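You operate a simulated robot arm through the tools that you are given. There is no shell and no other tool. Be economical: measure what you need, move in short steps, check, and stop when the job is done.

The job below is to be done with a simulated robot arm. You get a single attempt, and the scene is never put back.

JOB
Turn the table a quarter, pin it, and take the film clip off.
Fine: drive off before the pin goes into the lock bore, pin in before the clamp is opened; the clip ends in the carriage's black cup.
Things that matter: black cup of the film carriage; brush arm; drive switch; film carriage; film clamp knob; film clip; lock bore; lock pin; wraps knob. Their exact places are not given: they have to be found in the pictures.

It is judged by the outcome, as a careful person would: the job done as asked, and still so three seconds after it is handed in. It fails if anything else is knocked over, pushed out of place, dropped, spilled or broken.

ROBOT AND FRAMES
A 6-joint arm with a two-finger parallel gripper on a trunk, on a base that drives. Base frame: it is fixed to the floor where the robot stands at the start and does not move with it; the origin is under the middle of the robot, x ahead of it, y to its left, z up. Lengths are in mm, angles in degrees, forces in N, time in s.
With the tool pointing down near the work surface it reaches from about 140 to 660 mm from the robot's upright axis, wherever it stands. Its first joint turns from -166.0 to 166.0 degrees. Places, roughly: black cup of the film carriage [700, 200, 700]; brush arm [500, 300, 900]; drive switch [500, 0, 700]; film carriage [700, 200, 600]; film clamp knob [200, 1300, 500]; film clip [250, 1250, 500]; lock bore [300, 300, 400]; wraps knob [-300, 1200, 900]. Payload 3.91 kg.
The TCP is the grasp point between the finger pads, 30 mm short of the fingertips. In the tool frame z runs along the fingers and y along their closing line. Largest opening 110 mm; finger width 20, thickness 10; the body of the gripper, 48 by 112 mm, starts 55 mm behind the TCP.
Orientation is that of the tool frame in the base frame, as [roll, pitch, yaw] about the fixed x, y, z axes, in that order (R = Rz(yaw) Ry(pitch) Rx(roll)). With the fingers straight down and closing along the base's y, the tool's x points along the base's -x, its y along +y and its z along -z.

CONTROLS
- The arm moves only by the tool jog_arm. Its argument "moves" is a list that holds one entry, the list of rows, each a list of 7 numbers: the opening, from 0 (shut) to 1 (fully open), then the shift along the tool's x, y, z in mm, then the turn, a rotation vector about the tool's x, y, z in degrees. In form: [[[grip, dx, dy, dz, ax, ay, az], ...]]. A call has 1 to 8 rows; each row shifts and turns the commanded pose from where the row before left it, along the tool's axes as they then stand. Rows are played at 5 a second. More than 50 mm and 8.6 degrees between two rows, or a gripper value outside its range, and nothing of the call is played. A pose out of reach is approached as far as the arm can. The call stops where the force on the tool passes 40 N (or 10 N more than at its start, if that is more) or the arm is blocked; 0.2 s more then pass. The fingers move at their own pace (about 45 mm/s each) and stop on an object; they squeeze with about 35 N. The grip force told is the motor's: it shows also when the fingers shut on nothing. Time passes only in rows, and 0.2 s behind the last, so rows that do not move let the fingers close. The reply holds the time, the measured pose of the TCP, the force on the tool along the base axes, the opening and the grip force, in the units named above and with some noise, with the torque about the TCP (base axes, N m) and any sound that the robot's microphone picked up.
- Cameras (640 x 400 px; columns grow to the right, rows downward): "scene" is now at [15.2, 154.3, 1508.8]; the picture's right is [0.04, -1.00, 0.00], its down [-0.83, -0.04, -0.55] and it looks along [0.55, 0.02, -0.83] (base axes); focal length 290 px, centre (320, 200). "wrist" rides on the gripper at [71, 22, -107] in the tool frame; the picture's right is [-0.29, 0.96, 0.00], its down [-0.76, -0.23, -0.61] and it looks along [-0.58, -0.18, 0.79] (tool axes); focal length 243 px, centre (320, 200).
- grab_frame(camera): a new picture of that camera. The clock stands still meanwhile.
- slide_trunk(by): slides the trunk up (or, below 0, down) by that many mm; the arm and the scene camera ride with it, the base frame stays. It gives what a move gives, with no picture.
- roll_base(legs): drives the robot by 1 to 6 legs, each [ahead, left, turn to the left] in mm, mm and degrees, along the robot's own axes; the way and the turn of a leg run together, so that a leg with both is an arc; at most 1500 mm and 180 degrees a leg. The arm and the cameras ride along, it lands a little off, and it stops where it bumps. It gives what a move gives.
- aim_head(pan, tilt): turns the head with the scene camera to pan (to the left, within 86 degrees either way) and tilt (down, from -29 to 69), counted from straight ahead of the robot. It gives what a move gives.
- measure_at(camera, pixels): for up to 12 pixels [column, row] of the newest picture of that camera ("zoom" is the newest enlarged one), the place [x, y, z] in the base frame of the surface seen there, good to about 3 mm, but the place of the scene camera against the robot may be out by one fixed shift of up to 25 mm in any direction. The clock stands still meanwhile.
- close_up(camera, box): a new picture of the part [left, top, right, bottom] of that camera's present view, enlarged. The clock stands still meanwhile.
- job_done(): hands the job in; it is judged then, once.

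Work in short steps. Measure before you move; look again where a grasp or a placing could have gone wrong, and mend it. You have 80 turns and 60 pictures in all, those below and enlarged ones among them. Open the gripper and draw the arm clear of the work before you hand the job in, unless the task says otherwise; then end with one line.

The tools are called after ">>>" as name(argument=value, ...) on one line, values as JSON. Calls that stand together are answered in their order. jog_arm: Moves the arm, as the interface text tells. Its arguments: {"type":"object","properties":{"moves":{"type":"array"}},"required":["moves"]} The other tools are called the same way: slide_trunk (by) slides the trunk up or down; roll_base (legs) drives the base; aim_head (pan, tilt) turns the head that bears the scene camera; grab_frame (camera) takes a picture; measure_at (camera, pixels) gives the place of the surface under pixels of a picture; close_up (camera, box) takes an enlarged picture of a part of a camera's view; job_done () hands the job in.

At the start:

```text
time_s: 0.0
tool_pos: [349.0, 313.9, 1061.8]
orientation: [180.0, 0.0, 179.9]
contact_force: [0.7, 0.4, -0.6]
moment: [0.01, 0.03, -0.05]
opening: 109.8
gripper_force: 0.0
trunk travel left (down, up): [-475.0, 115.0]
robot x, y, heading: [0.7, 0.1, -0.0]
head pan, tilt: [2.4, 56.3]
```

scene: 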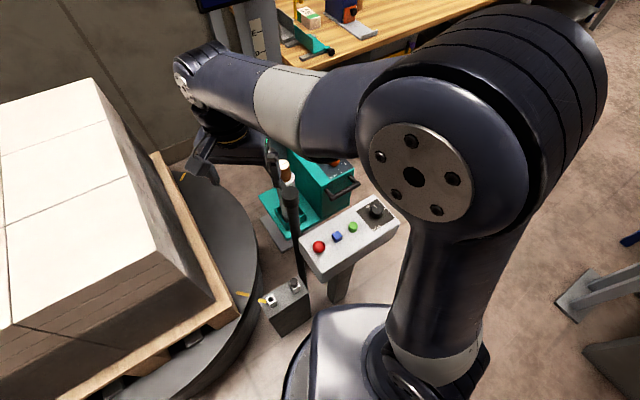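
wrist: 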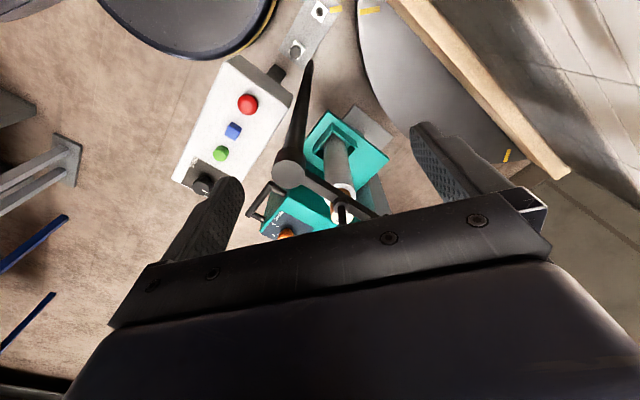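

The scene picture shows a pallet on a round turntable at left, a control panel near (350,235), a small lock block near (285,305). I'll enlarge these.

>>> close_up(camera="scene", box=[220, 130, 420, 350])

>>> close_up(camera="wrist", box=[160, 0, 420, 250])

>>> aim_head(pan=60, tilt=35)

>>> grab_frame(camera="scene")

```text
1.82 times, centred on (320, 240) of scene
```

zoom: 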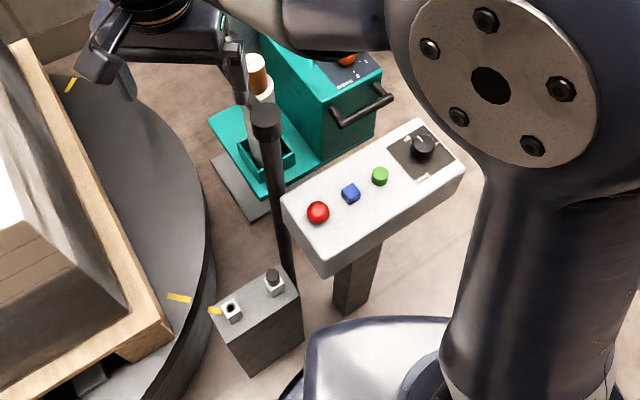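

```text
1.60 times, centred on (290, 125) of wrist
```

zoom: 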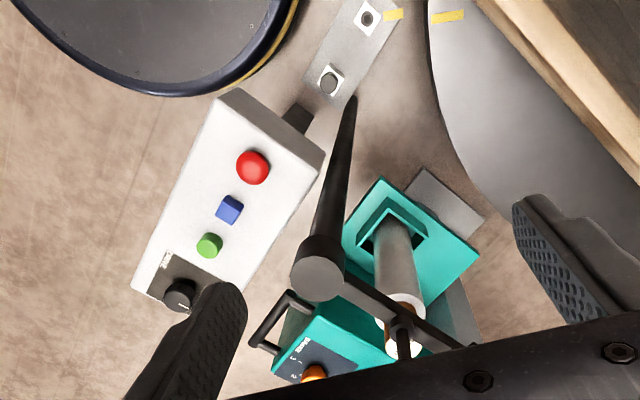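

```text
time_s: 1.3
tool_pos: [349.0, 314.1, 1062.6]
orientation: [-179.9, -0.1, 179.9]
contact_force: [0.7, 0.1, 0.2]
moment: [-0.03, -0.01, 0.02]
opening: 109.9
gripper_force: 0.1
trunk travel left (down, up): [-475.0, 115.0]
robot x, y, heading: [-1.7, -3.3, -0.2]
head pan, tilt: [60.0, 35.0]
```

```text
55 pictures are left
```

scene: 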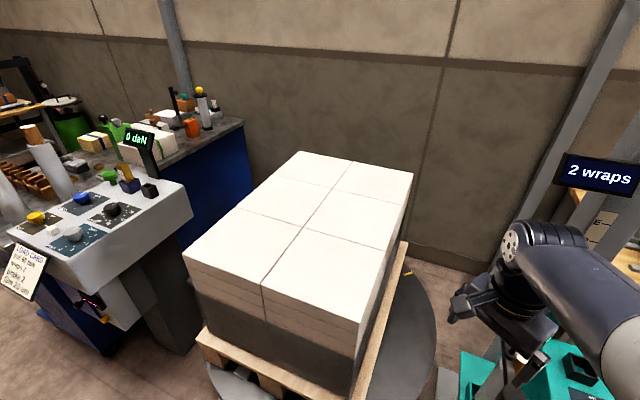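

A second console stands at left with a card near (30,272) and a display. I'll enlarge those.

>>> close_up(camera="scene", box=[0, 120, 200, 345])

>>> close_up(camera="scene", box=[0, 235, 60, 305])

>>> aim_head(pan=86, tilt=35)

>>> grab_frame(camera="scene")

```text
1.78 times, centred on (100, 232) of scene
```

zoom: 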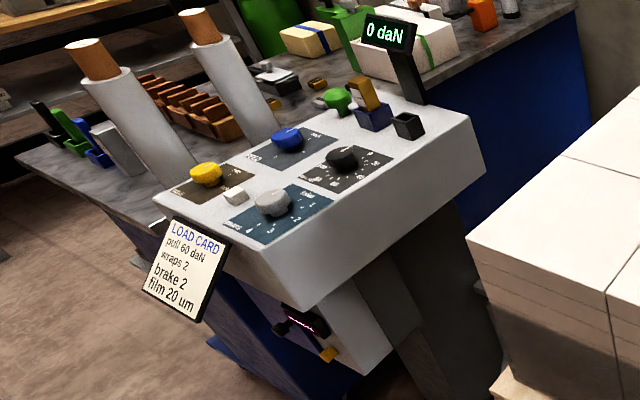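

```text
5.71 times, centred on (30, 270) of scene
```

zoom: 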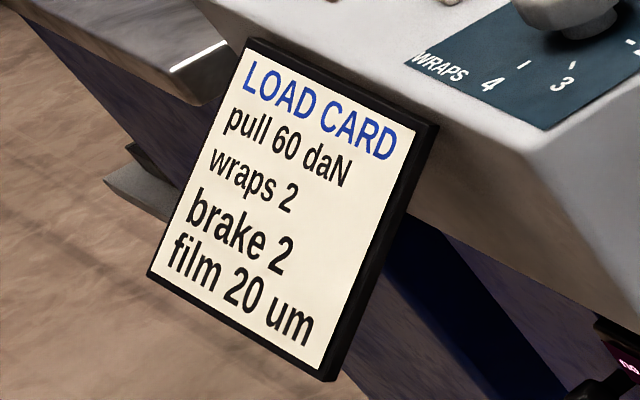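

```text
time_s: 2.2
tool_pos: [348.9, 314.8, 1063.0]
orientation: [-180.0, -0.1, 179.8]
contact_force: [0.8, 1.4, 0.3]
moment: [0.02, 0.0, -0.01]
opening: 110.0
gripper_force: 0.1
trunk travel left (down, up): [-475.0, 115.0]
robot x, y, heading: [-2.8, -0.4, -0.0]
head pan, tilt: [85.9, 35.0]
```

```text
52 pictures are left
```

scene: 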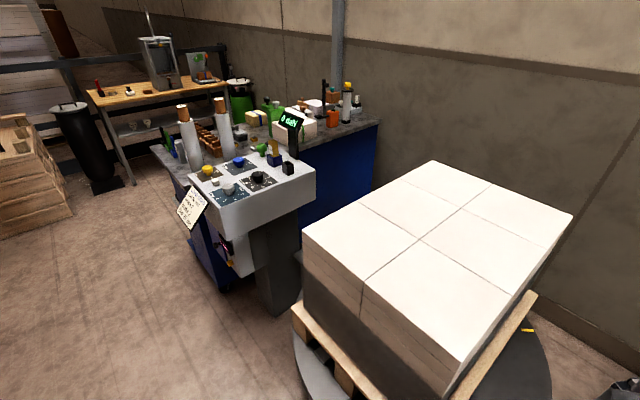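

The card reads pull 60 / wraps 2 / brake 2 / film 20 µm. I'll zoom on console underside, and measure places.

>>> close_up(camera="scene", box=[190, 130, 320, 290])

>>> close_up(camera="scene", box=[205, 225, 265, 275])

>>> measure_at(camera="scene", pixels=[[229, 263], [227, 246], [228, 189], [259, 177], [208, 170], [527, 330], [550, 385], [300, 310], [305, 228], [435, 163], [570, 212], [463, 367]])

```text
2.50 times, centred on (255, 210) of scene
```

zoom: 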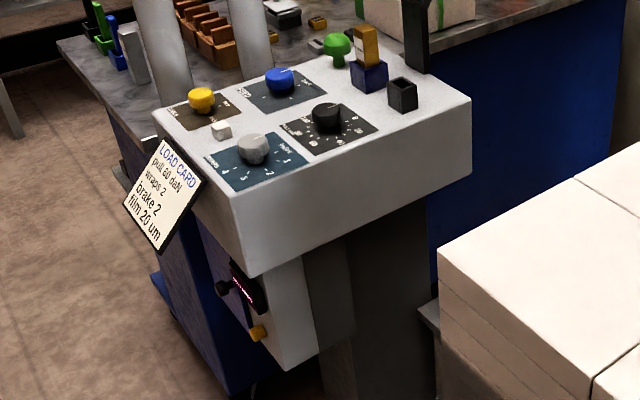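

```text
8.00 times, centred on (235, 250) of scene
```

zoom: 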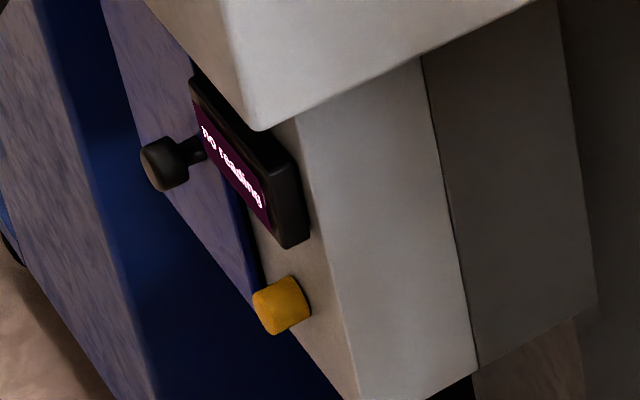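

```text
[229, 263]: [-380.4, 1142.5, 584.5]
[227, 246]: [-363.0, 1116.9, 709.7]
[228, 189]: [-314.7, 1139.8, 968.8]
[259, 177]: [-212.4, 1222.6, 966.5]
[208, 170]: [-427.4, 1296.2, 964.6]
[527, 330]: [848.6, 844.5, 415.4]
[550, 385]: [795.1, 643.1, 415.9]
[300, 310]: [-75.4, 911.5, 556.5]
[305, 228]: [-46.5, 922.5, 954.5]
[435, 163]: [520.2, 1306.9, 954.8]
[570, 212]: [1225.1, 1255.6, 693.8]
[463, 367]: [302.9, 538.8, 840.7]
```

Now look at the drive panel and lock block; the arm may block, so I'll aim the head at them and enlarge.

>>> aim_head(pan=15, tilt=62)

>>> grab_frame(camera="scene")

>>> close_up(camera="wrist", box=[160, 100, 300, 210])

```text
time_s: 3.6
tool_pos: [349.6, 314.5, 1061.6]
orientation: [-179.9, -0.2, 179.9]
contact_force: [-0.3, 1.4, 0.1]
moment: [-0.04, 0.02, -0.01]
opening: 110.2
gripper_force: 0.0
trunk travel left (down, up): [-475.0, 115.0]
robot x, y, heading: [2.6, 1.4, 0.1]
head pan, tilt: [15.0, 62.0]
```

```text
49 pictures are left
```

scene: 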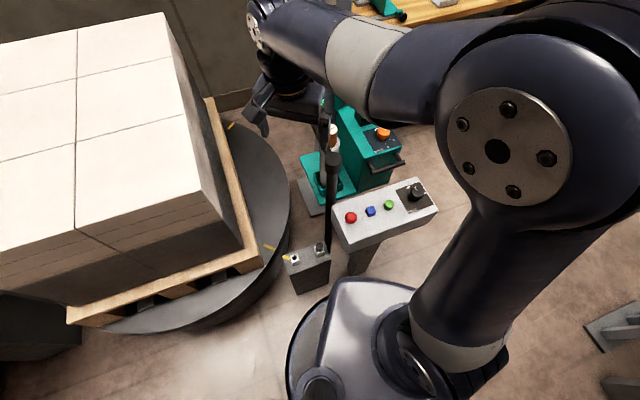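

```text
3.64 times, centred on (230, 155) of wrist
```

zoom: 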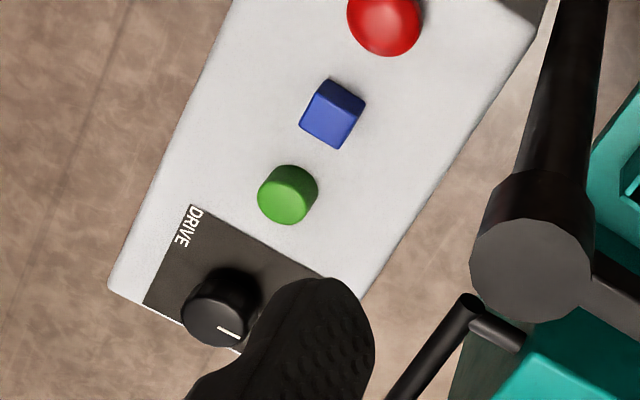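

>>> close_up(camera="scene", box=[380, 165, 450, 225])

>>> close_up(camera="scene", box=[250, 220, 350, 310])

>>> measure_at(camera="scene", pixels=[[295, 259], [319, 247], [350, 218], [371, 211], [388, 205], [416, 190], [425, 208], [272, 249], [331, 157], [232, 127], [342, 240], [318, 165]])

```text
6.67 times, centred on (415, 195) of scene
```

zoom: 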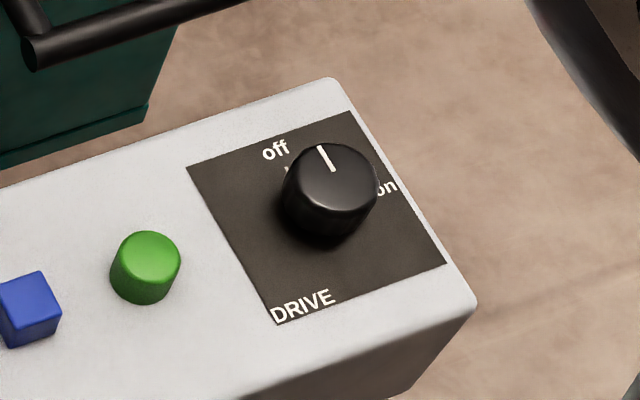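

```text
4.44 times, centred on (300, 265) of scene
```

zoom: 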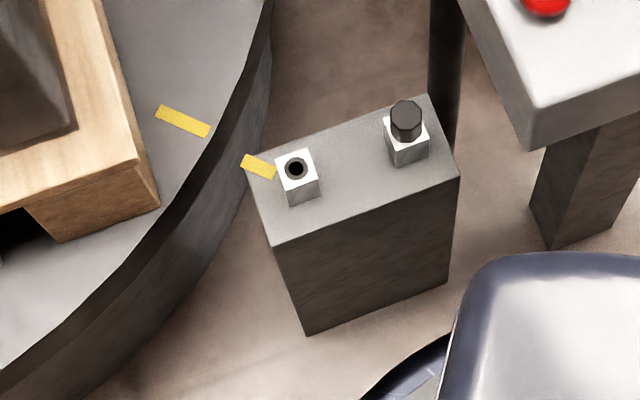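

```text
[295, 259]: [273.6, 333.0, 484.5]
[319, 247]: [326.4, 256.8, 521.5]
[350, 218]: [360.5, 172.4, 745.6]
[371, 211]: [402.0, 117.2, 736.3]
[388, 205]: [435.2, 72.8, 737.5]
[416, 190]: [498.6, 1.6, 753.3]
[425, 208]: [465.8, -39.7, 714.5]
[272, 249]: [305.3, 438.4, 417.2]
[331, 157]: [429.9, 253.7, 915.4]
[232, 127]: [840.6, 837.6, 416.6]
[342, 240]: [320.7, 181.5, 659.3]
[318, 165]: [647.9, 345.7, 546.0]
```

The drive pointer is ambiguous between "off" and "on". I move the wrist over the panel to see the switch from above (staying above the brush pole top at z≈915 first).

>>> jog_arm(moves=[[[1, -6, -47, 0, 0, 0, 0], [1, -6, -47, 0, 0, 0, 0], [1, -6, -47, 0, 0, 0, 0], [1, -6, -47, 0, 0, 0, 0], [1, -6, -47, 0, 0, 0, 0], [1, -6, -42, 0, 0, 0, 0], [1, 0, 0, 45, 0, 0, 0], [1, 0, 0, 45, 0, 0, 0]]])

>>> grab_frame(camera="wrist")

```text
time_s: 5.4
tool_pos: [385.3, 36.1, 969.9]
orientation: [180.0, 0.0, 180.0]
contact_force: [-0.5, 0.4, 0.3]
moment: [-0.02, -0.02, -0.03]
opening: 109.8
gripper_force: 0.1
trunk travel left (down, up): [-475.0, 115.0]
robot x, y, heading: [2.3, -2.8, -0.2]
head pan, tilt: [15.0, 62.0]
```

```text
45 pictures are left
```

wrist: 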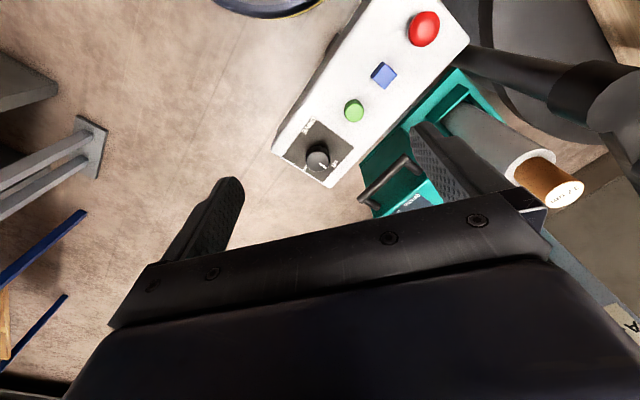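

>>> close_up(camera="wrist", box=[270, 110, 370, 190])

>>> measure_at(camera="wrist", pixels=[[317, 154], [354, 111], [384, 75], [424, 28], [325, 187], [275, 152], [440, 175], [397, 182]])

>>> grab_frame(camera="scene")

```text
5.00 times, centred on (320, 150) of wrist
```

zoom: 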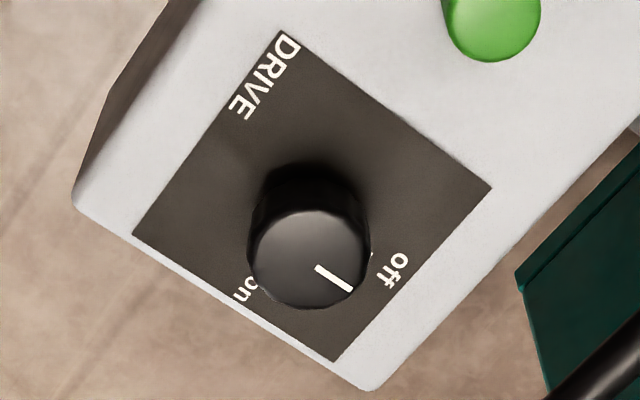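

```text
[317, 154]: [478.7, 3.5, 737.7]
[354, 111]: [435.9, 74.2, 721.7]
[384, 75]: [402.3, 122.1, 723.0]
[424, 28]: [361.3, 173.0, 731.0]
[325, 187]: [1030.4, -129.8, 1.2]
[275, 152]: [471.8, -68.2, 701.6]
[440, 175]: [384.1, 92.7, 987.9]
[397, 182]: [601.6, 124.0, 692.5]
```

```text
43 pictures are left
```

scene: 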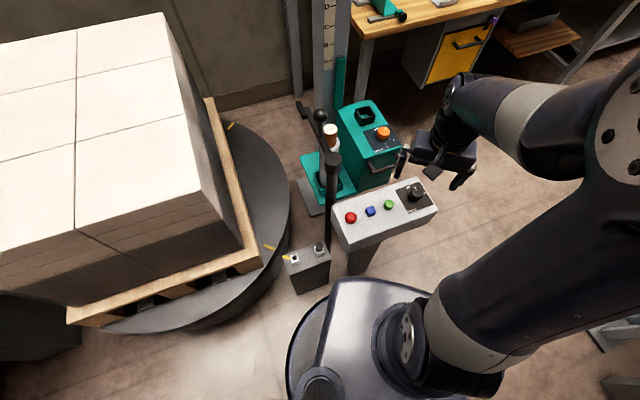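

The pointer points at "off" (pointer toward the off tick); "on" is about 90° clockwise. Next I measure brush arm, cup and carriage and zoom on them.

>>> close_up(camera="scene", box=[280, 60, 420, 210])

>>> measure_at(camera="scene", pixels=[[331, 158], [320, 117], [301, 106], [306, 117], [330, 131], [365, 117], [358, 112], [374, 112], [383, 133], [382, 168], [162, 14], [258, 258]])

```text
2.67 times, centred on (350, 135) of scene
```

zoom: 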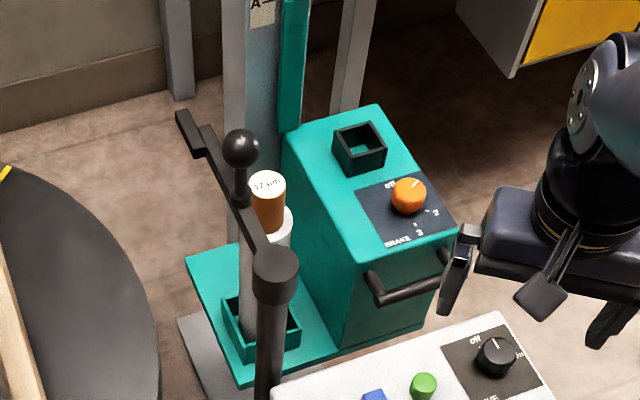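

```text
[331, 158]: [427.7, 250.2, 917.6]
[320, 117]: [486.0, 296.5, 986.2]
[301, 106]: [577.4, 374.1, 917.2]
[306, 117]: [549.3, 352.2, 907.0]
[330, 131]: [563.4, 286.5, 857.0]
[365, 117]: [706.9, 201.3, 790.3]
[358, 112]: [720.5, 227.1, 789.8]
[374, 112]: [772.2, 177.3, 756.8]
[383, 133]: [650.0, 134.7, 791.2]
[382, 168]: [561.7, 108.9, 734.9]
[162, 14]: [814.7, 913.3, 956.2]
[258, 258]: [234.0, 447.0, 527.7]
```

Scene readings lie about 15 mm high versus wrist. I'll measure the switch's geometry closely using the wrist camera.

>>> close_up(camera="wrist", box=[270, 110, 370, 190])

>>> measure_at(camera="zoom", pixels=[[308, 256], [270, 256], [345, 256], [308, 222], [308, 295], [335, 345], [150, 233], [283, 45], [475, 187], [245, 290], [395, 270], [308, 180]])

```text
5.00 times, centred on (320, 150) of wrist
```

zoom: 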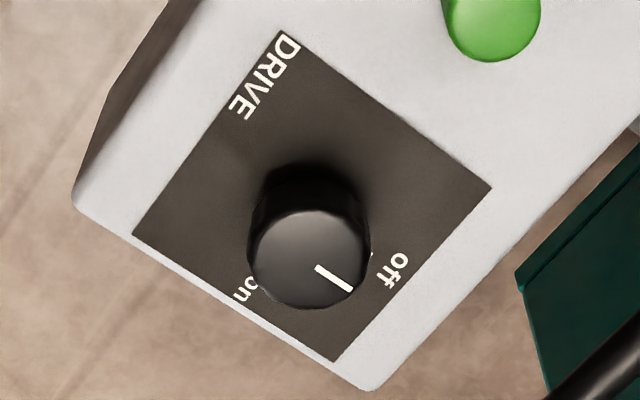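

```text
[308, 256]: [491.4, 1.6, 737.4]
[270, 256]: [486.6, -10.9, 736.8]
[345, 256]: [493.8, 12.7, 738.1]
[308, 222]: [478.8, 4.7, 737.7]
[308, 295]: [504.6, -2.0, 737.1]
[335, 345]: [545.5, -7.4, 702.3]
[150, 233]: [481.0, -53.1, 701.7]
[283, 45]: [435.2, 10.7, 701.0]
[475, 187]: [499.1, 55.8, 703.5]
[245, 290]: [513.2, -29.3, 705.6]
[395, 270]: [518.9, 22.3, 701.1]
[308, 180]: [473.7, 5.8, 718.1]
```

Knob centre is (490.5, 1.5), top z 738, panel z 702, off at +36°, on at −53° (clockwise). I go over it, pre-turn −45°, and lower partway.

>>> jog_arm(moves=[[[0.6, -35, -11.5, 20, 0, 0, -7.5], [0.6, 0, 0, 25, 0, 0, -7.5], [0.6, 0, 0, 25, 0, 0, -7.5], [0.6, 0, 0, 20, 0, 0, -7.5], [0.6, 0, 0, 20, 0, 0, -7.5], [0.6, 0, 0, 20, 0, 0, -7.5], [0.6, 0, 0, 0, 0, 0, 0]]])

```text
time_s: 7.0
tool_pos: [420.7, 26.1, 840.9]
orientation: [179.9, 0.0, -135.0]
contact_force: [-0.8, -0.3, -0.5]
moment: [-0.03, 0.01, -0.01]
opening: 66.0
gripper_force: 0.0
trunk travel left (down, up): [-475.0, 115.0]
robot x, y, heading: [2.0, -0.3, 0.0]
head pan, tilt: [15.0, 62.0]
```

Tool is at yaw −135°; I shift over the knob and lower to z ≈ 760 then check.

>>> jog_arm(moves=[[[0.6, -16, -33.4, 0, 0, 0, 0], [0.6, -16, -33.3, 0, 0, 0, 0], [0.6, 0, 0, 30, 0, 0, 0], [0.6, 0, 0, 30, 0, 0, 0], [0.6, 0, 0, 20, 0, 0, 0]]])

>>> aim_head(pan=50, tilt=40)

>>> grab_frame(camera="wrist")

>>> grab_frame(camera="scene")

```text
time_s: 8.2
tool_pos: [490.4, 1.7, 761.9]
orientation: [179.9, 0.1, -135.0]
contact_force: [0.6, 0.3, -0.2]
moment: [0.0, -0.03, -0.03]
opening: 65.9
gripper_force: 0.1
trunk travel left (down, up): [-475.0, 115.0]
robot x, y, heading: [0.2, 1.5, 0.2]
head pan, tilt: [15.0, 62.0]
```

```text
time_s: 9.2
tool_pos: [489.0, 0.7, 763.1]
orientation: [-180.0, 0.0, -135.1]
contact_force: [0.5, -1.1, 0.3]
moment: [0.02, 0.0, 0.02]
opening: 65.9
gripper_force: 0.1
trunk travel left (down, up): [-475.0, 115.0]
robot x, y, heading: [2.1, -0.6, 0.0]
head pan, tilt: [50.0, 40.0]
```

```text
40 pictures are left
```

wrist: 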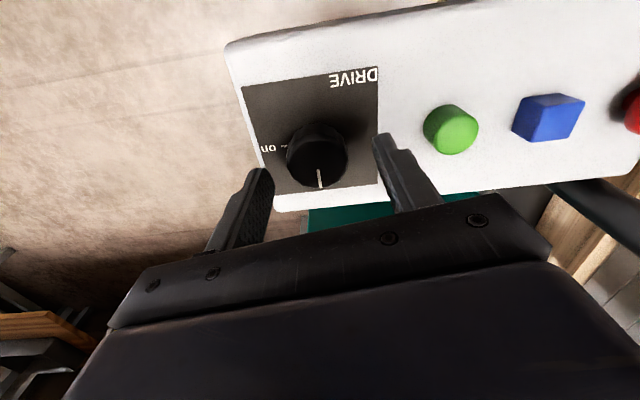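

```text
39 pictures are left
```

scene: 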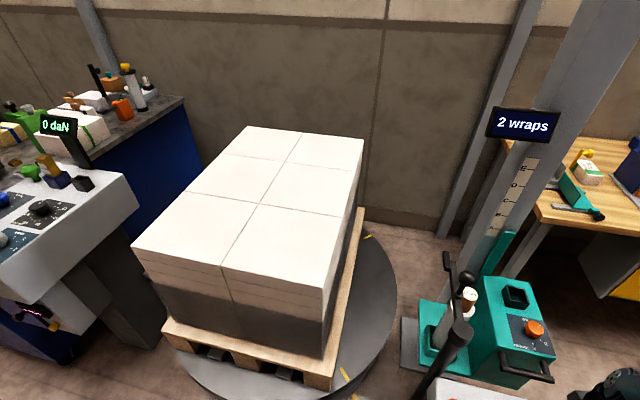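

Knob is centred between the fingers. I record reference corners, then lower to z≈737, and close on the knob.

>>> measure_at(camera="scene", pixels=[[249, 129], [361, 142], [136, 247], [320, 287], [345, 372], [368, 237]])

>>> jog_arm(moves=[[[0.6, 0, 0, 13, 0, 0, 0], [0.6, 0, 0, 12, 0, 0, 0], [0.25, 0, 0, 0, 0, 0, 0], [0.25, 0, 0, 0, 0, 0, 0], [0, 0, 0, 0, 0, 0, 0], [0, 0, 0, 0, 0, 0, 0]]])

```text
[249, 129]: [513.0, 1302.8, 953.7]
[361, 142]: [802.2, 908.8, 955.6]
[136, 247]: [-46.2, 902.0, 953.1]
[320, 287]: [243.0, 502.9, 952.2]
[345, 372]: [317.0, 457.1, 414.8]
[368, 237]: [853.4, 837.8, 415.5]
```

```text
time_s: 10.6
tool_pos: [491.0, 0.8, 736.7]
orientation: [180.0, 0.1, -135.0]
contact_force: [9.8, -14.9, -0.2]
moment: [-0.43, -0.55, -0.01]
opening: 39.5
gripper_force: 45.2
trunk travel left (down, up): [-475.0, 115.0]
robot x, y, heading: [0.9, -3.0, -0.0]
head pan, tilt: [50.0, 40.0]
```

Gripped at 39.5 mm. Table centre ≈ (378, 904). I turn the knob clockwise ~90°.

>>> jog_arm(moves=[[[0, 0, 0, 0, 0, 0, 8.3], [0, 0, 0, 0, 0, 0, 8.3], [0, 0, 0, 0, 0, 0, 8.3], [0, 0, 0, 0, 0, 0, 8.3], [0, 0, 0, 0, 0, 0, 8.3], [0, 0, 0, 0, 0, 0, 8.3]]])

>>> grab_frame(camera="scene")

```text
time_s: 12.0
tool_pos: [490.7, 0.7, 736.8]
orientation: [-180.0, 0.1, 174.9]
contact_force: [17.4, -23.7, 10.1]
moment: [-0.99, -0.57, 0.04]
opening: 39.6
gripper_force: 44.1
trunk travel left (down, up): [-475.0, 115.0]
robot x, y, heading: [2.8, -2.0, -0.2]
head pan, tilt: [50.0, 40.0]
```

```text
38 pictures are left
```

scene: 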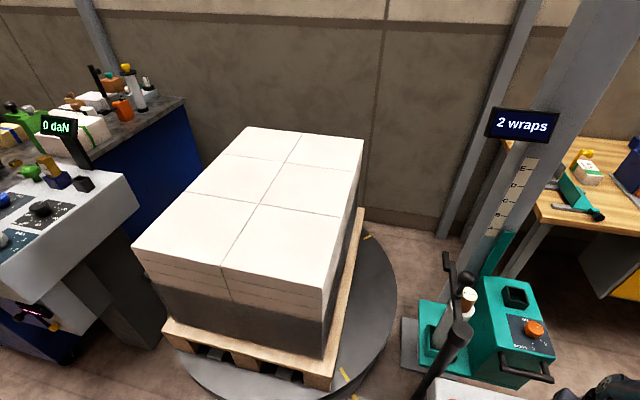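

No motion yet after 50°. I continue to ~91°.

>>> jog_arm(moves=[[[0, 0, 0, 0, 0, 0, 8.3], [0, 0, 0, 0, 0, 0, 8.3], [0, 0, 0, 0, 0, 0, 8.3], [0, 0, 0, 0, 0, 0, 8.3], [0, 0, 0, 0, 0, 0, 7]]])

>>> grab_frame(camera="scene")

>>> grab_frame(camera="wrist")

```text
time_s: 13.2
tool_pos: [490.0, -0.6, 737.1]
orientation: [179.9, 0.0, 134.6]
contact_force: [19.3, -29.3, 13.9]
moment: [-0.73, -0.3, 0.21]
opening: 39.5
gripper_force: 45.4
trunk travel left (down, up): [-475.0, 115.0]
robot x, y, heading: [3.5, -0.4, -0.1]
head pan, tilt: [50.0, 40.0]
```

```text
37 pictures are left
```

scene: 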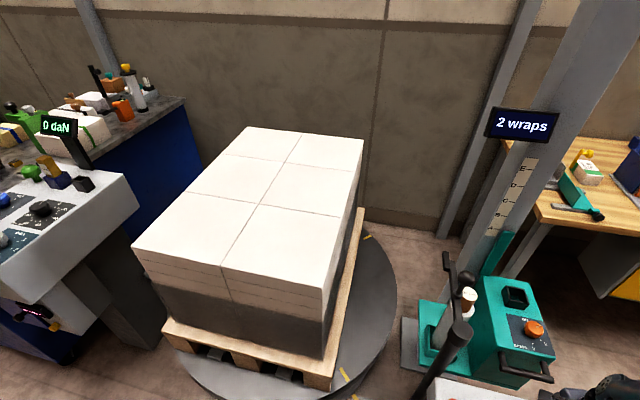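

```text
36 pictures are left
```

wrist: 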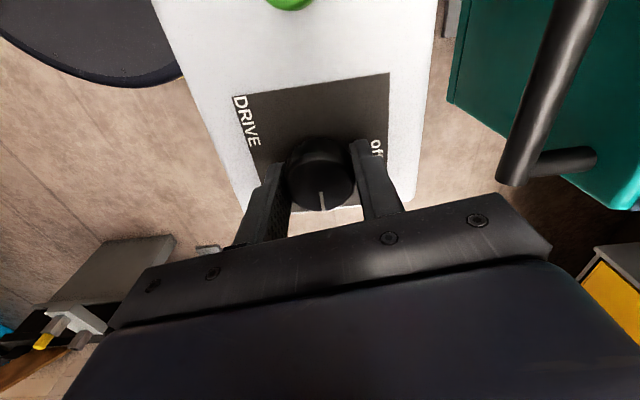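

The pointer turned 90° to "on" with no table motion yet. I wait a second and look.

>>> jog_arm(moves=[[[0, 0, 0, 0, 0, 0, 3], [0, 0, 0, 0, 0, 0, 0], [0, 0, 0, 0, 0, 0, 0], [0, 0, 0, 0, 0, 0, 0]]])

>>> grab_frame(camera="scene")

```text
time_s: 14.2
tool_pos: [490.3, -0.6, 736.9]
orientation: [179.9, -0.1, 131.9]
contact_force: [15.7, -20.0, 12.7]
moment: [-0.29, -0.47, 0.57]
opening: 39.6
gripper_force: 44.9
trunk travel left (down, up): [-475.0, 115.0]
robot x, y, heading: [-3.3, -0.3, 0.1]
head pan, tilt: [50.0, 40.0]
```

```text
35 pictures are left
```

scene: 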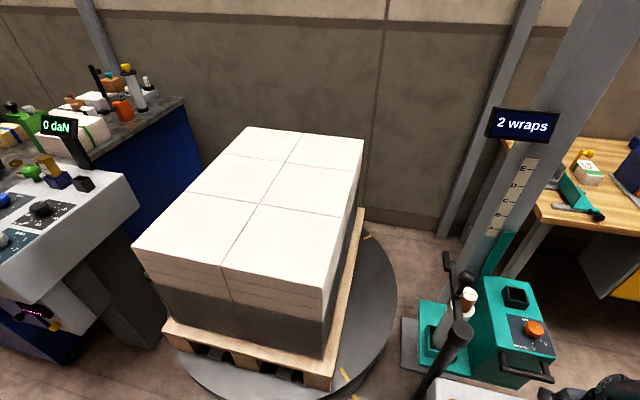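

I check by measurement whether the table creeps.

>>> jog_arm(moves=[[[0, 0, 0, 0, 0, 0, 0], [0, 0, 0, 0, 0, 0, 0], [0, 0, 0, 0, 0, 0, 0], [0, 0, 0, 0, 0, 0, 0], [0, 0, 0, 0, 0, 0, 0], [0, 0, 0, 0, 0, 0, 0], [0, 0, 0, 0, 0, 0, 0], [0, 0, 0, 0, 0, 0, 0]]])

>>> grab_frame(camera="scene")

>>> measure_at(camera="scene", pixels=[[249, 129], [361, 142], [136, 247], [320, 287], [345, 372], [368, 237]])

```text
time_s: 16.0
tool_pos: [491.3, 0.4, 737.2]
orientation: [180.0, -0.1, 131.9]
contact_force: [16.1, -17.4, 13.2]
moment: [0.05, 0.09, 0.5]
opening: 39.6
gripper_force: 45.3
trunk travel left (down, up): [-475.0, 115.0]
robot x, y, heading: [3.4, 2.9, -0.0]
head pan, tilt: [50.0, 40.0]
```

```text
34 pictures are left
```

scene: 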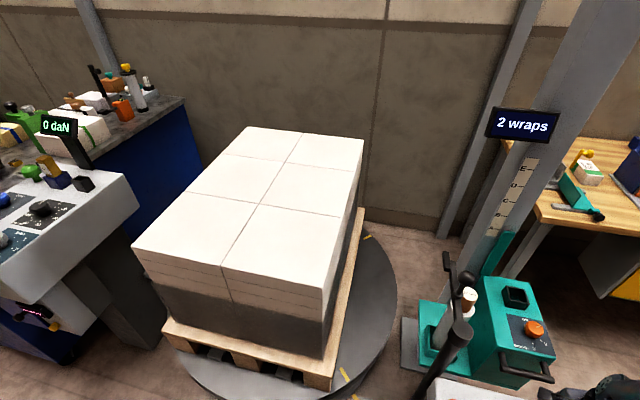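

```text
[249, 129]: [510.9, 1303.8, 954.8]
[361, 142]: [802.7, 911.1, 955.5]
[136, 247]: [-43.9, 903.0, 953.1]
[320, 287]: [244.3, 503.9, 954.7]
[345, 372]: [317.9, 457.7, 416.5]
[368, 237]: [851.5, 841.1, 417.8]
```

Motion is not evident; I zoom on the mark near (346,372) for a precise check.

>>> close_up(camera="scene", box=[320, 355, 390, 400])

>>> jog_arm(moves=[[[0, 0, 0, 0, 0, 0, 0], [0, 0, 0, 0, 0, 0, 0], [0, 0, 0, 0, 0, 0, 0], [0, 0, 0, 0, 0, 0, 0], [0, 0, 0, 0, 0, 0, 0], [0, 0, 0, 0, 0, 0, 0], [0, 0, 0, 0, 0, 0, 0], [0, 0, 0, 0, 0, 0, 0]]])

>>> close_up(camera="scene", box=[320, 355, 390, 400])

```text
8.89 times, centred on (355, 378) of scene
```

zoom: 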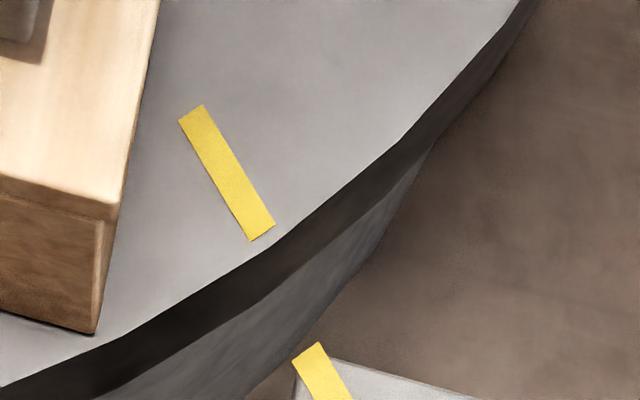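

```text
time_s: 17.8
tool_pos: [490.2, -0.3, 735.5]
orientation: [179.9, -0.1, 131.9]
contact_force: [16.5, -16.1, 13.3]
moment: [-0.16, -0.13, 0.51]
opening: 39.7
gripper_force: 44.8
trunk travel left (down, up): [-475.0, 115.0]
robot x, y, heading: [1.1, 2.3, -0.1]
head pan, tilt: [50.0, 40.0]
```

```text
8.89 times, centred on (355, 378) of scene
```

zoom: 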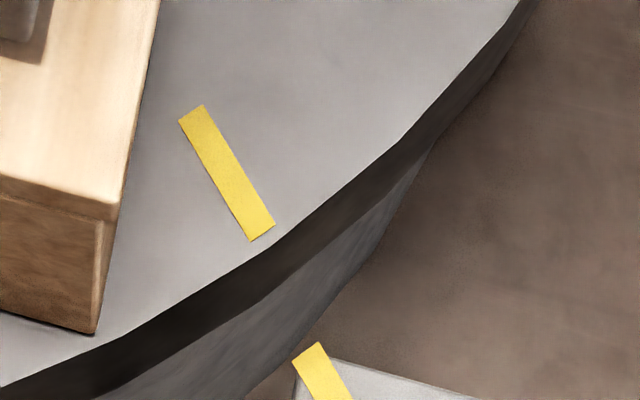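

The table stands still. I open the gripper, rise a little, and look at the switch.

>>> jog_arm(moves=[[[0.6, 0, 0, 0, 0, 0, 0], [0.6, 0, 0, 0, 0, 0, 0], [0.6, 0, 0, -30, 0, 0, 0], [0.6, 0, 0, -30, 0, 0, 0]]])

>>> grab_frame(camera="wrist")

>>> grab_frame(camera="scene")

```text
time_s: 18.8
tool_pos: [489.5, 1.7, 798.0]
orientation: [-179.9, 0.0, 131.8]
contact_force: [0.0, 0.0, 0.2]
moment: [-0.03, -0.01, -0.02]
opening: 65.8
gripper_force: 0.1
trunk travel left (down, up): [-475.0, 115.0]
robot x, y, heading: [1.2, -1.4, 0.2]
head pan, tilt: [50.0, 40.0]
```

```text
31 pictures are left
```

wrist: 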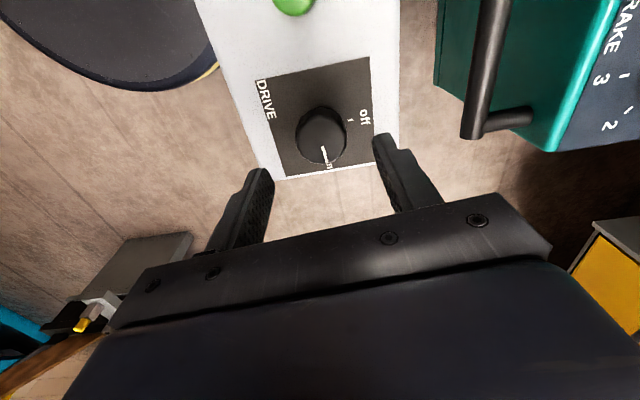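

```text
30 pictures are left
```

scene: 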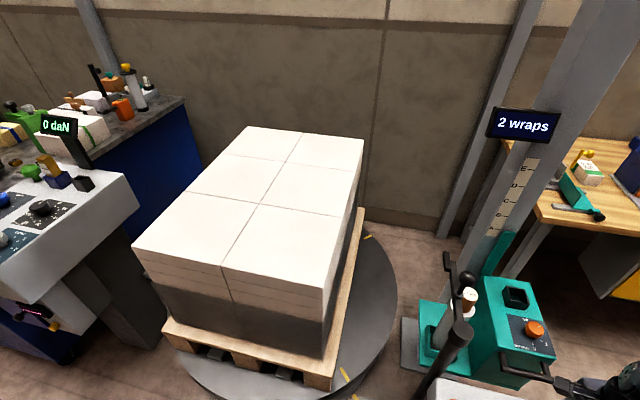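

The pointer now sits squarely at "on" yet nothing turns, so a start may be needed: the green button at (436,74), top z 722, is the next thing to try. I close the fingers and go press it gently.

>>> jog_arm(moves=[[[0, 45, 4.2, 0, 0, 0, 0], [0, 44.6, 4.1, 0, 0, 0, 0], [0, 0, 0, 20, 0, 0, 0], [0, 0, 0, 20, 0, 0, 0], [0, 0, 0, 5, 0, 0, 0], [0, 0, 0, 4, 0, 0, 0], [0, 0, 0, 3, 0, 0, 0], [0, 0, 0, 2, 0, 0, 0]]])

>>> grab_frame(camera="wrist")

>>> close_up(camera="scene", box=[320, 355, 390, 400])

```text
time_s: 20.6
tool_pos: [434.6, 75.2, 744.6]
orientation: [179.9, 0.0, 132.0]
contact_force: [-2.3, 0.0, 16.0]
moment: [0.0, 0.04, -0.02]
opening: 0.0
gripper_force: 35.1
trunk travel left (down, up): [-475.0, 115.0]
robot x, y, heading: [-1.4, -2.0, -0.1]
head pan, tilt: [50.0, 40.0]
```

```text
29 pictures are left
```

wrist: 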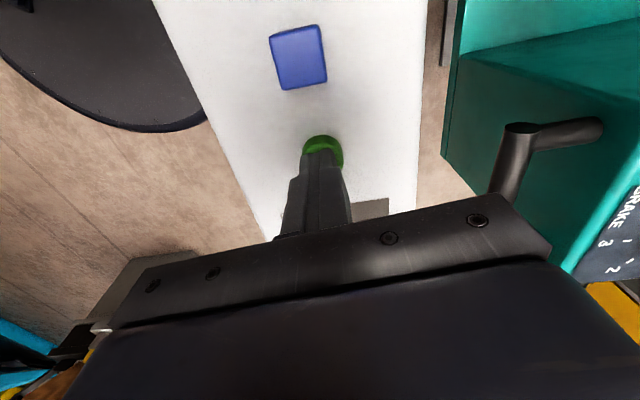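

```text
8.89 times, centred on (355, 378) of scene
```

zoom: 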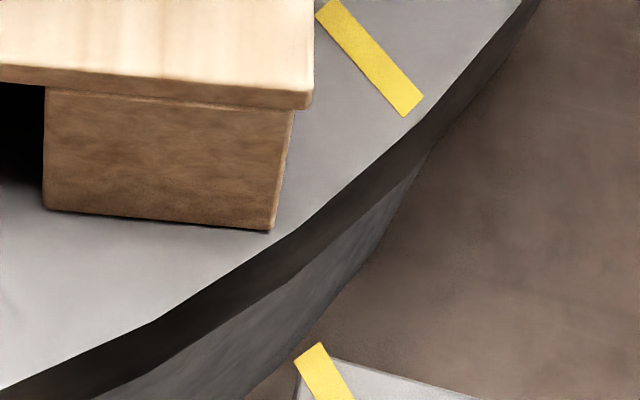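

The table moved (mark shifted right → counterclockwise). I lift off to see whether it is hold-to-run or latched.

>>> jog_arm(moves=[[[0, 0, 0, -15, 0, 0, 0]]])

>>> grab_frame(camera="scene")

>>> jog_arm(moves=[[[0, 0, 0, 0, 0, 0, 0]]])

>>> grab_frame(camera="scene")

```text
time_s: 21.0
tool_pos: [436.3, 73.2, 757.7]
orientation: [180.0, -0.1, 131.9]
contact_force: [-0.9, 0.0, 0.4]
moment: [0.02, 0.0, -0.03]
opening: 0.1
gripper_force: 34.8
trunk travel left (down, up): [-475.0, 115.0]
robot x, y, heading: [-2.7, -0.0, 0.2]
head pan, tilt: [50.0, 40.0]
```

```text
27 pictures are left
```

scene: 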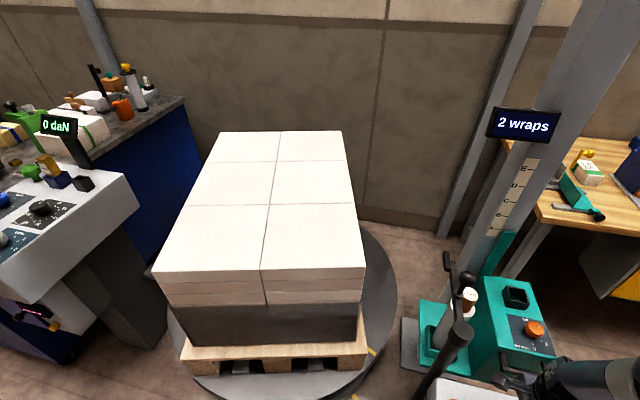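

```text
time_s: 21.4
tool_pos: [435.2, 72.9, 758.2]
orientation: [180.0, -0.2, 131.9]
contact_force: [0.5, 0.5, 0.1]
moment: [0.0, 0.02, 0.0]
opening: 0.0
gripper_force: 35.3
trunk travel left (down, up): [-475.0, 115.0]
robot x, y, heading: [0.5, -0.2, 0.1]
head pan, tilt: [50.0, 40.0]
```

```text
26 pictures are left
```

scene: 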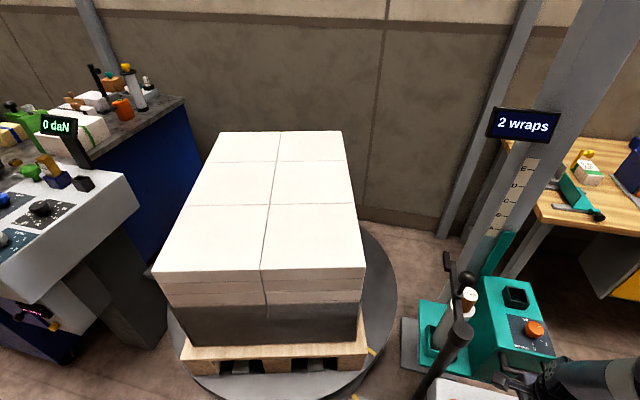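

Hold-to-run: it stopped on release. I measure the angle so far.

>>> measure_at(camera="scene", pixels=[[217, 134], [340, 133], [156, 269], [361, 274], [372, 351]])

```text
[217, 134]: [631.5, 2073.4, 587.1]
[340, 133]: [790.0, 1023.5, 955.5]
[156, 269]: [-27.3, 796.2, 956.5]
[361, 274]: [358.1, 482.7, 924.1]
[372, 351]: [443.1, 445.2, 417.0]
```

About 15.7° done of 90°. I press again with a short hold and re-measure.

>>> jog_arm(moves=[[[0, 0, 0, 9, 0, 0, 0], [0, 0, 0, 5, 0, 0, 0], [0, 0, 0, 0, 0, 0, 0], [0, 0, 0, 0, 0, 0, 0], [0, 0, 0, -14, 0, 0, 0]]])

>>> grab_frame(camera="scene")

```text
time_s: 22.6
tool_pos: [434.1, 74.1, 757.5]
orientation: [-179.8, -0.2, 131.9]
contact_force: [0.0, 0.4, 0.6]
moment: [0.0, -0.03, -0.02]
opening: 0.0
gripper_force: 34.9
trunk travel left (down, up): [-475.0, 115.0]
robot x, y, heading: [-2.1, 0.1, -0.0]
head pan, tilt: [50.0, 40.0]
```

```text
25 pictures are left
```

scene: 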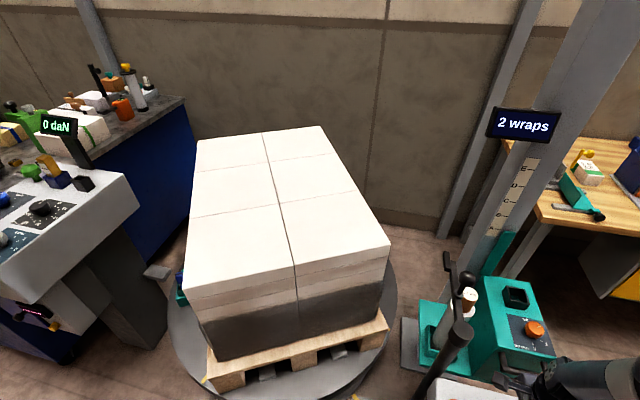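

>>> measure_at(camera="scene", pixels=[[203, 142], [319, 128], [186, 290], [386, 246], [205, 378], [182, 287]])

>>> close_up(camera="scene", box=[130, 240, 240, 320])

```text
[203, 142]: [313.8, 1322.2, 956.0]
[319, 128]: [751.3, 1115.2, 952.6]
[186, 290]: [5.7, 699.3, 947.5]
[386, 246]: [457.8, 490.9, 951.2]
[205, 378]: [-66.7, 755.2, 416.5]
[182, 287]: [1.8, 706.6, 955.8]
```

```text
5.00 times, centred on (185, 280) of scene
```

zoom: 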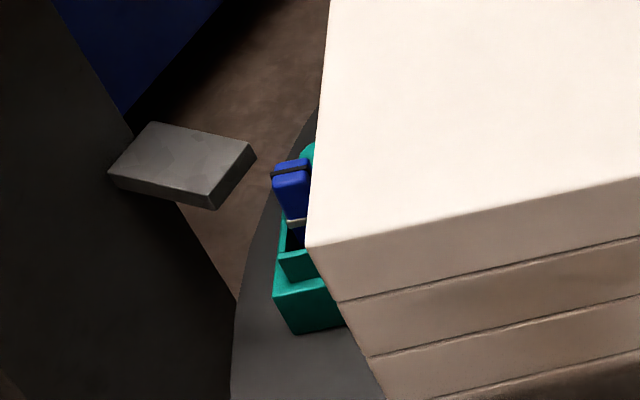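

About 29.4° now (13.6° with two hold rows). Next press with six hold rows to get the rate.

>>> jog_arm(moves=[[[0, 0, 0, 9, 0, 0, 0], [0, 0, 0, 5, 0, 0, 0], [0, 0, 0, 0, 0, 0, 0], [0, 0, 0, 0, 0, 0, 0], [0, 0, 0, 0, 0, 0, 0], [0, 0, 0, 0, 0, 0, 0], [0, 0, 0, 0, 0, 0, 0], [0, 0, 0, -14, 0, 0, 0]]])

>>> grab_frame(camera="scene")

```text
time_s: 24.4
tool_pos: [436.7, 73.8, 758.6]
orientation: [-179.8, -0.2, 131.9]
contact_force: [0.6, -0.6, -0.2]
moment: [0.01, -0.01, -0.02]
opening: 0.0
gripper_force: 34.8
trunk travel left (down, up): [-475.0, 115.0]
robot x, y, heading: [2.5, -1.0, 0.1]
head pan, tilt: [50.0, 40.0]
```

```text
23 pictures are left
```

scene: 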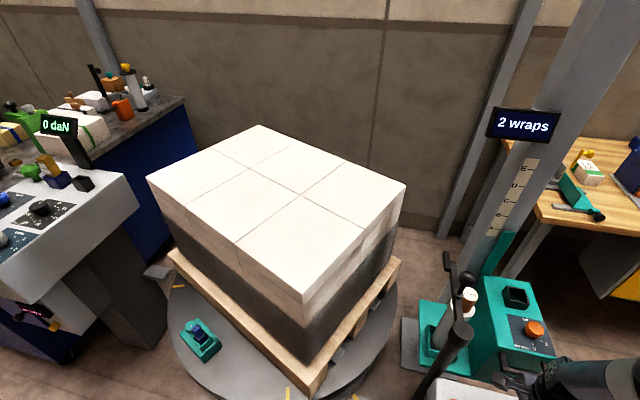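

The clamp with the blue clip has appeared on the near-left of the table (200,338). Measure the angle now.

>>> measure_at(camera="scene", pixels=[[258, 128], [402, 187], [151, 179], [303, 296], [287, 393], [178, 287], [200, 330], [193, 327], [212, 345], [195, 347]])

>>> close_up(camera="scene", box=[165, 305, 235, 370])

```text
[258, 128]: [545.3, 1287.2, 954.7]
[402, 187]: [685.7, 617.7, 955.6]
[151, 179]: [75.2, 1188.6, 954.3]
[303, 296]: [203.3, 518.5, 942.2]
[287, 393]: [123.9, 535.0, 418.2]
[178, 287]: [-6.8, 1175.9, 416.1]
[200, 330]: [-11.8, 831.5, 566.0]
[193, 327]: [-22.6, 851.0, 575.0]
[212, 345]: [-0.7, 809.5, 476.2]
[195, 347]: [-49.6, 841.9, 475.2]
```

```text
6.15 times, centred on (200, 338) of scene
```

zoom: 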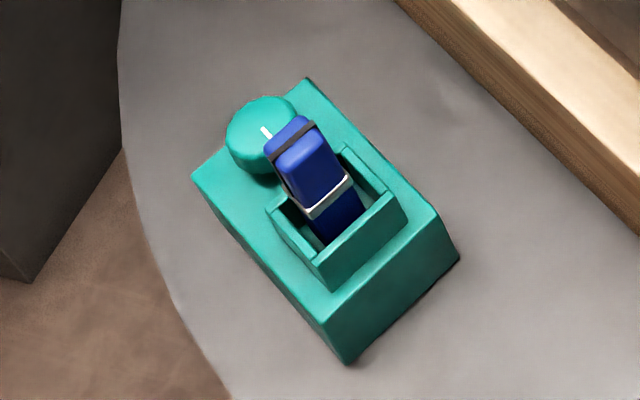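

65.6° turned; rate ≈7.5° per row. Remaining 24.4°, so three hold rows (~21°).

>>> jog_arm(moves=[[[0, 0, 0, 9, 0, 0, 0], [0, 0, 0, 5, 0, 0, 0], [0, 0, 0, 0, 0, 0, 0], [0, 0, 0, 0, 0, 0, 0], [0, 0, 0, 0, 0, 0, 0], [0, 0, 0, -14, 0, 0, 0]]])

>>> grab_frame(camera="scene")

>>> measure_at(camera="scene", pixels=[[345, 372], [368, 237]])

```text
time_s: 25.8
tool_pos: [435.6, 71.5, 756.9]
orientation: [-179.8, -0.1, 132.0]
contact_force: [0.0, -0.6, -0.5]
moment: [-0.01, -0.02, 0.01]
opening: 0.0
gripper_force: 35.0
trunk travel left (down, up): [-475.0, 115.0]
robot x, y, heading: [-1.9, 2.9, -0.3]
head pan, tilt: [50.0, 40.0]
```

```text
21 pictures are left
```

scene: 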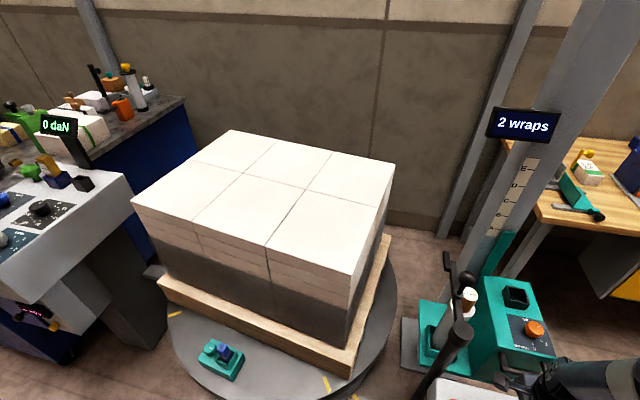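

```text
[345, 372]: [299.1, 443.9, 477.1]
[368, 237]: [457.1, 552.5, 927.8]
```

>>> measure_at(camera="scene", pixels=[[232, 132], [392, 163], [134, 202], [350, 272], [326, 384]])

```text
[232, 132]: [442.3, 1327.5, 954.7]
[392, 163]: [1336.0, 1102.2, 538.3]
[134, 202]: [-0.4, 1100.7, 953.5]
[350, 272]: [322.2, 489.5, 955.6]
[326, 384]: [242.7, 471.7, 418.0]
```

81.4° now; ~8.6° left. One-hold tap.

>>> jog_arm(moves=[[[0, 0, 0, 9, 0, 0, 0], [0, 0, 0, 5, 0, 0, 0], [0, 0, 0, 0, 0, 0, 0], [0, 0, 0, -14, 0, 0, 0]]])

>>> close_up(camera="scene", box=[300, 345, 390, 400])

```text
time_s: 26.8
tool_pos: [435.3, 73.8, 756.9]
orientation: [180.0, -0.2, 131.8]
contact_force: [0.4, 0.2, 0.0]
moment: [-0.02, 0.02, -0.01]
opening: 0.0
gripper_force: 34.9
trunk travel left (down, up): [-475.0, 115.0]
robot x, y, heading: [-2.4, 1.3, 0.2]
head pan, tilt: [50.0, 40.0]
```

```text
7.11 times, centred on (345, 372) of scene
```

zoom: 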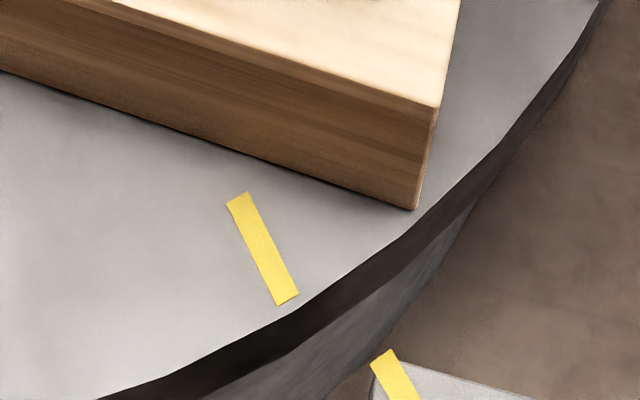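

Mark at px (336.8,378.8), target (344.5,374.9): ~3.6° left. A zero-hold tap.

>>> jog_arm(moves=[[[0, 0, 0, 9, 0, 0, 0], [0, 0, 0, 5, 0, 0, 0], [0, 0, 0, -14, 0, 0, 0]]])

>>> close_up(camera="scene", box=[320, 355, 390, 400])

```text
time_s: 27.6
tool_pos: [436.2, 74.7, 756.2]
orientation: [180.0, 0.0, 131.9]
contact_force: [-0.3, 0.0, -0.1]
moment: [0.02, -0.01, 0.02]
opening: 0.1
gripper_force: 35.4
trunk travel left (down, up): [-475.0, 115.0]
robot x, y, heading: [-1.5, -3.4, 0.2]
head pan, tilt: [50.0, 40.0]
```

```text
8.89 times, centred on (355, 378) of scene
```

zoom: 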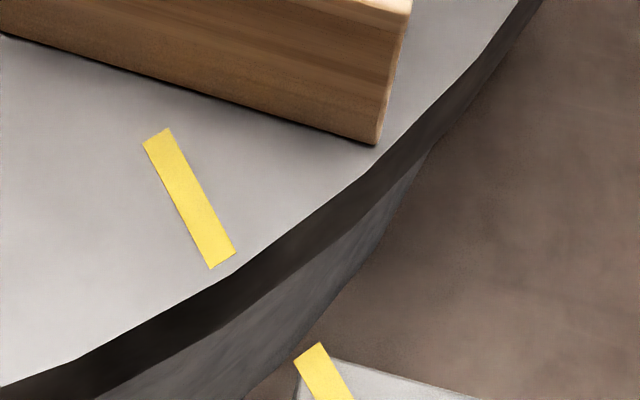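

Remaining ≈2°. One more zero-hold tap.

>>> jog_arm(moves=[[[0, 0, 0, 9, 0, 0, 0], [0, 0, 0, 5, 0, 0, 0], [0, 0, 0, -14, 0, 0, 0]]])

>>> close_up(camera="scene", box=[320, 355, 390, 400])

```text
time_s: 28.4
tool_pos: [435.9, 74.1, 756.8]
orientation: [179.9, 0.0, 131.9]
contact_force: [-0.1, 0.1, -0.3]
moment: [0.02, 0.02, -0.01]
opening: 0.3
gripper_force: 35.1
trunk travel left (down, up): [-475.0, 115.0]
robot x, y, heading: [-4.6, 0.3, 0.1]
head pan, tilt: [50.0, 40.0]
```

```text
8.89 times, centred on (355, 378) of scene
```

zoom: 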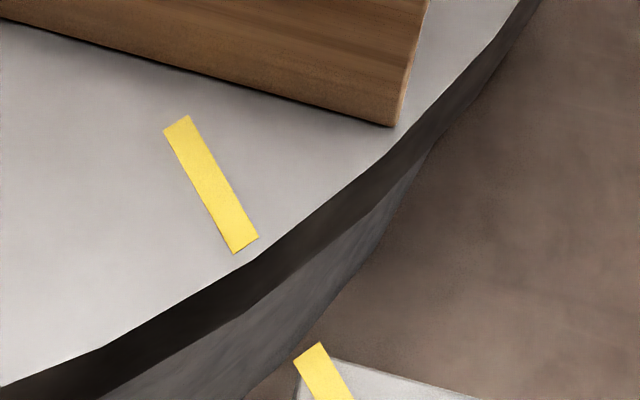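

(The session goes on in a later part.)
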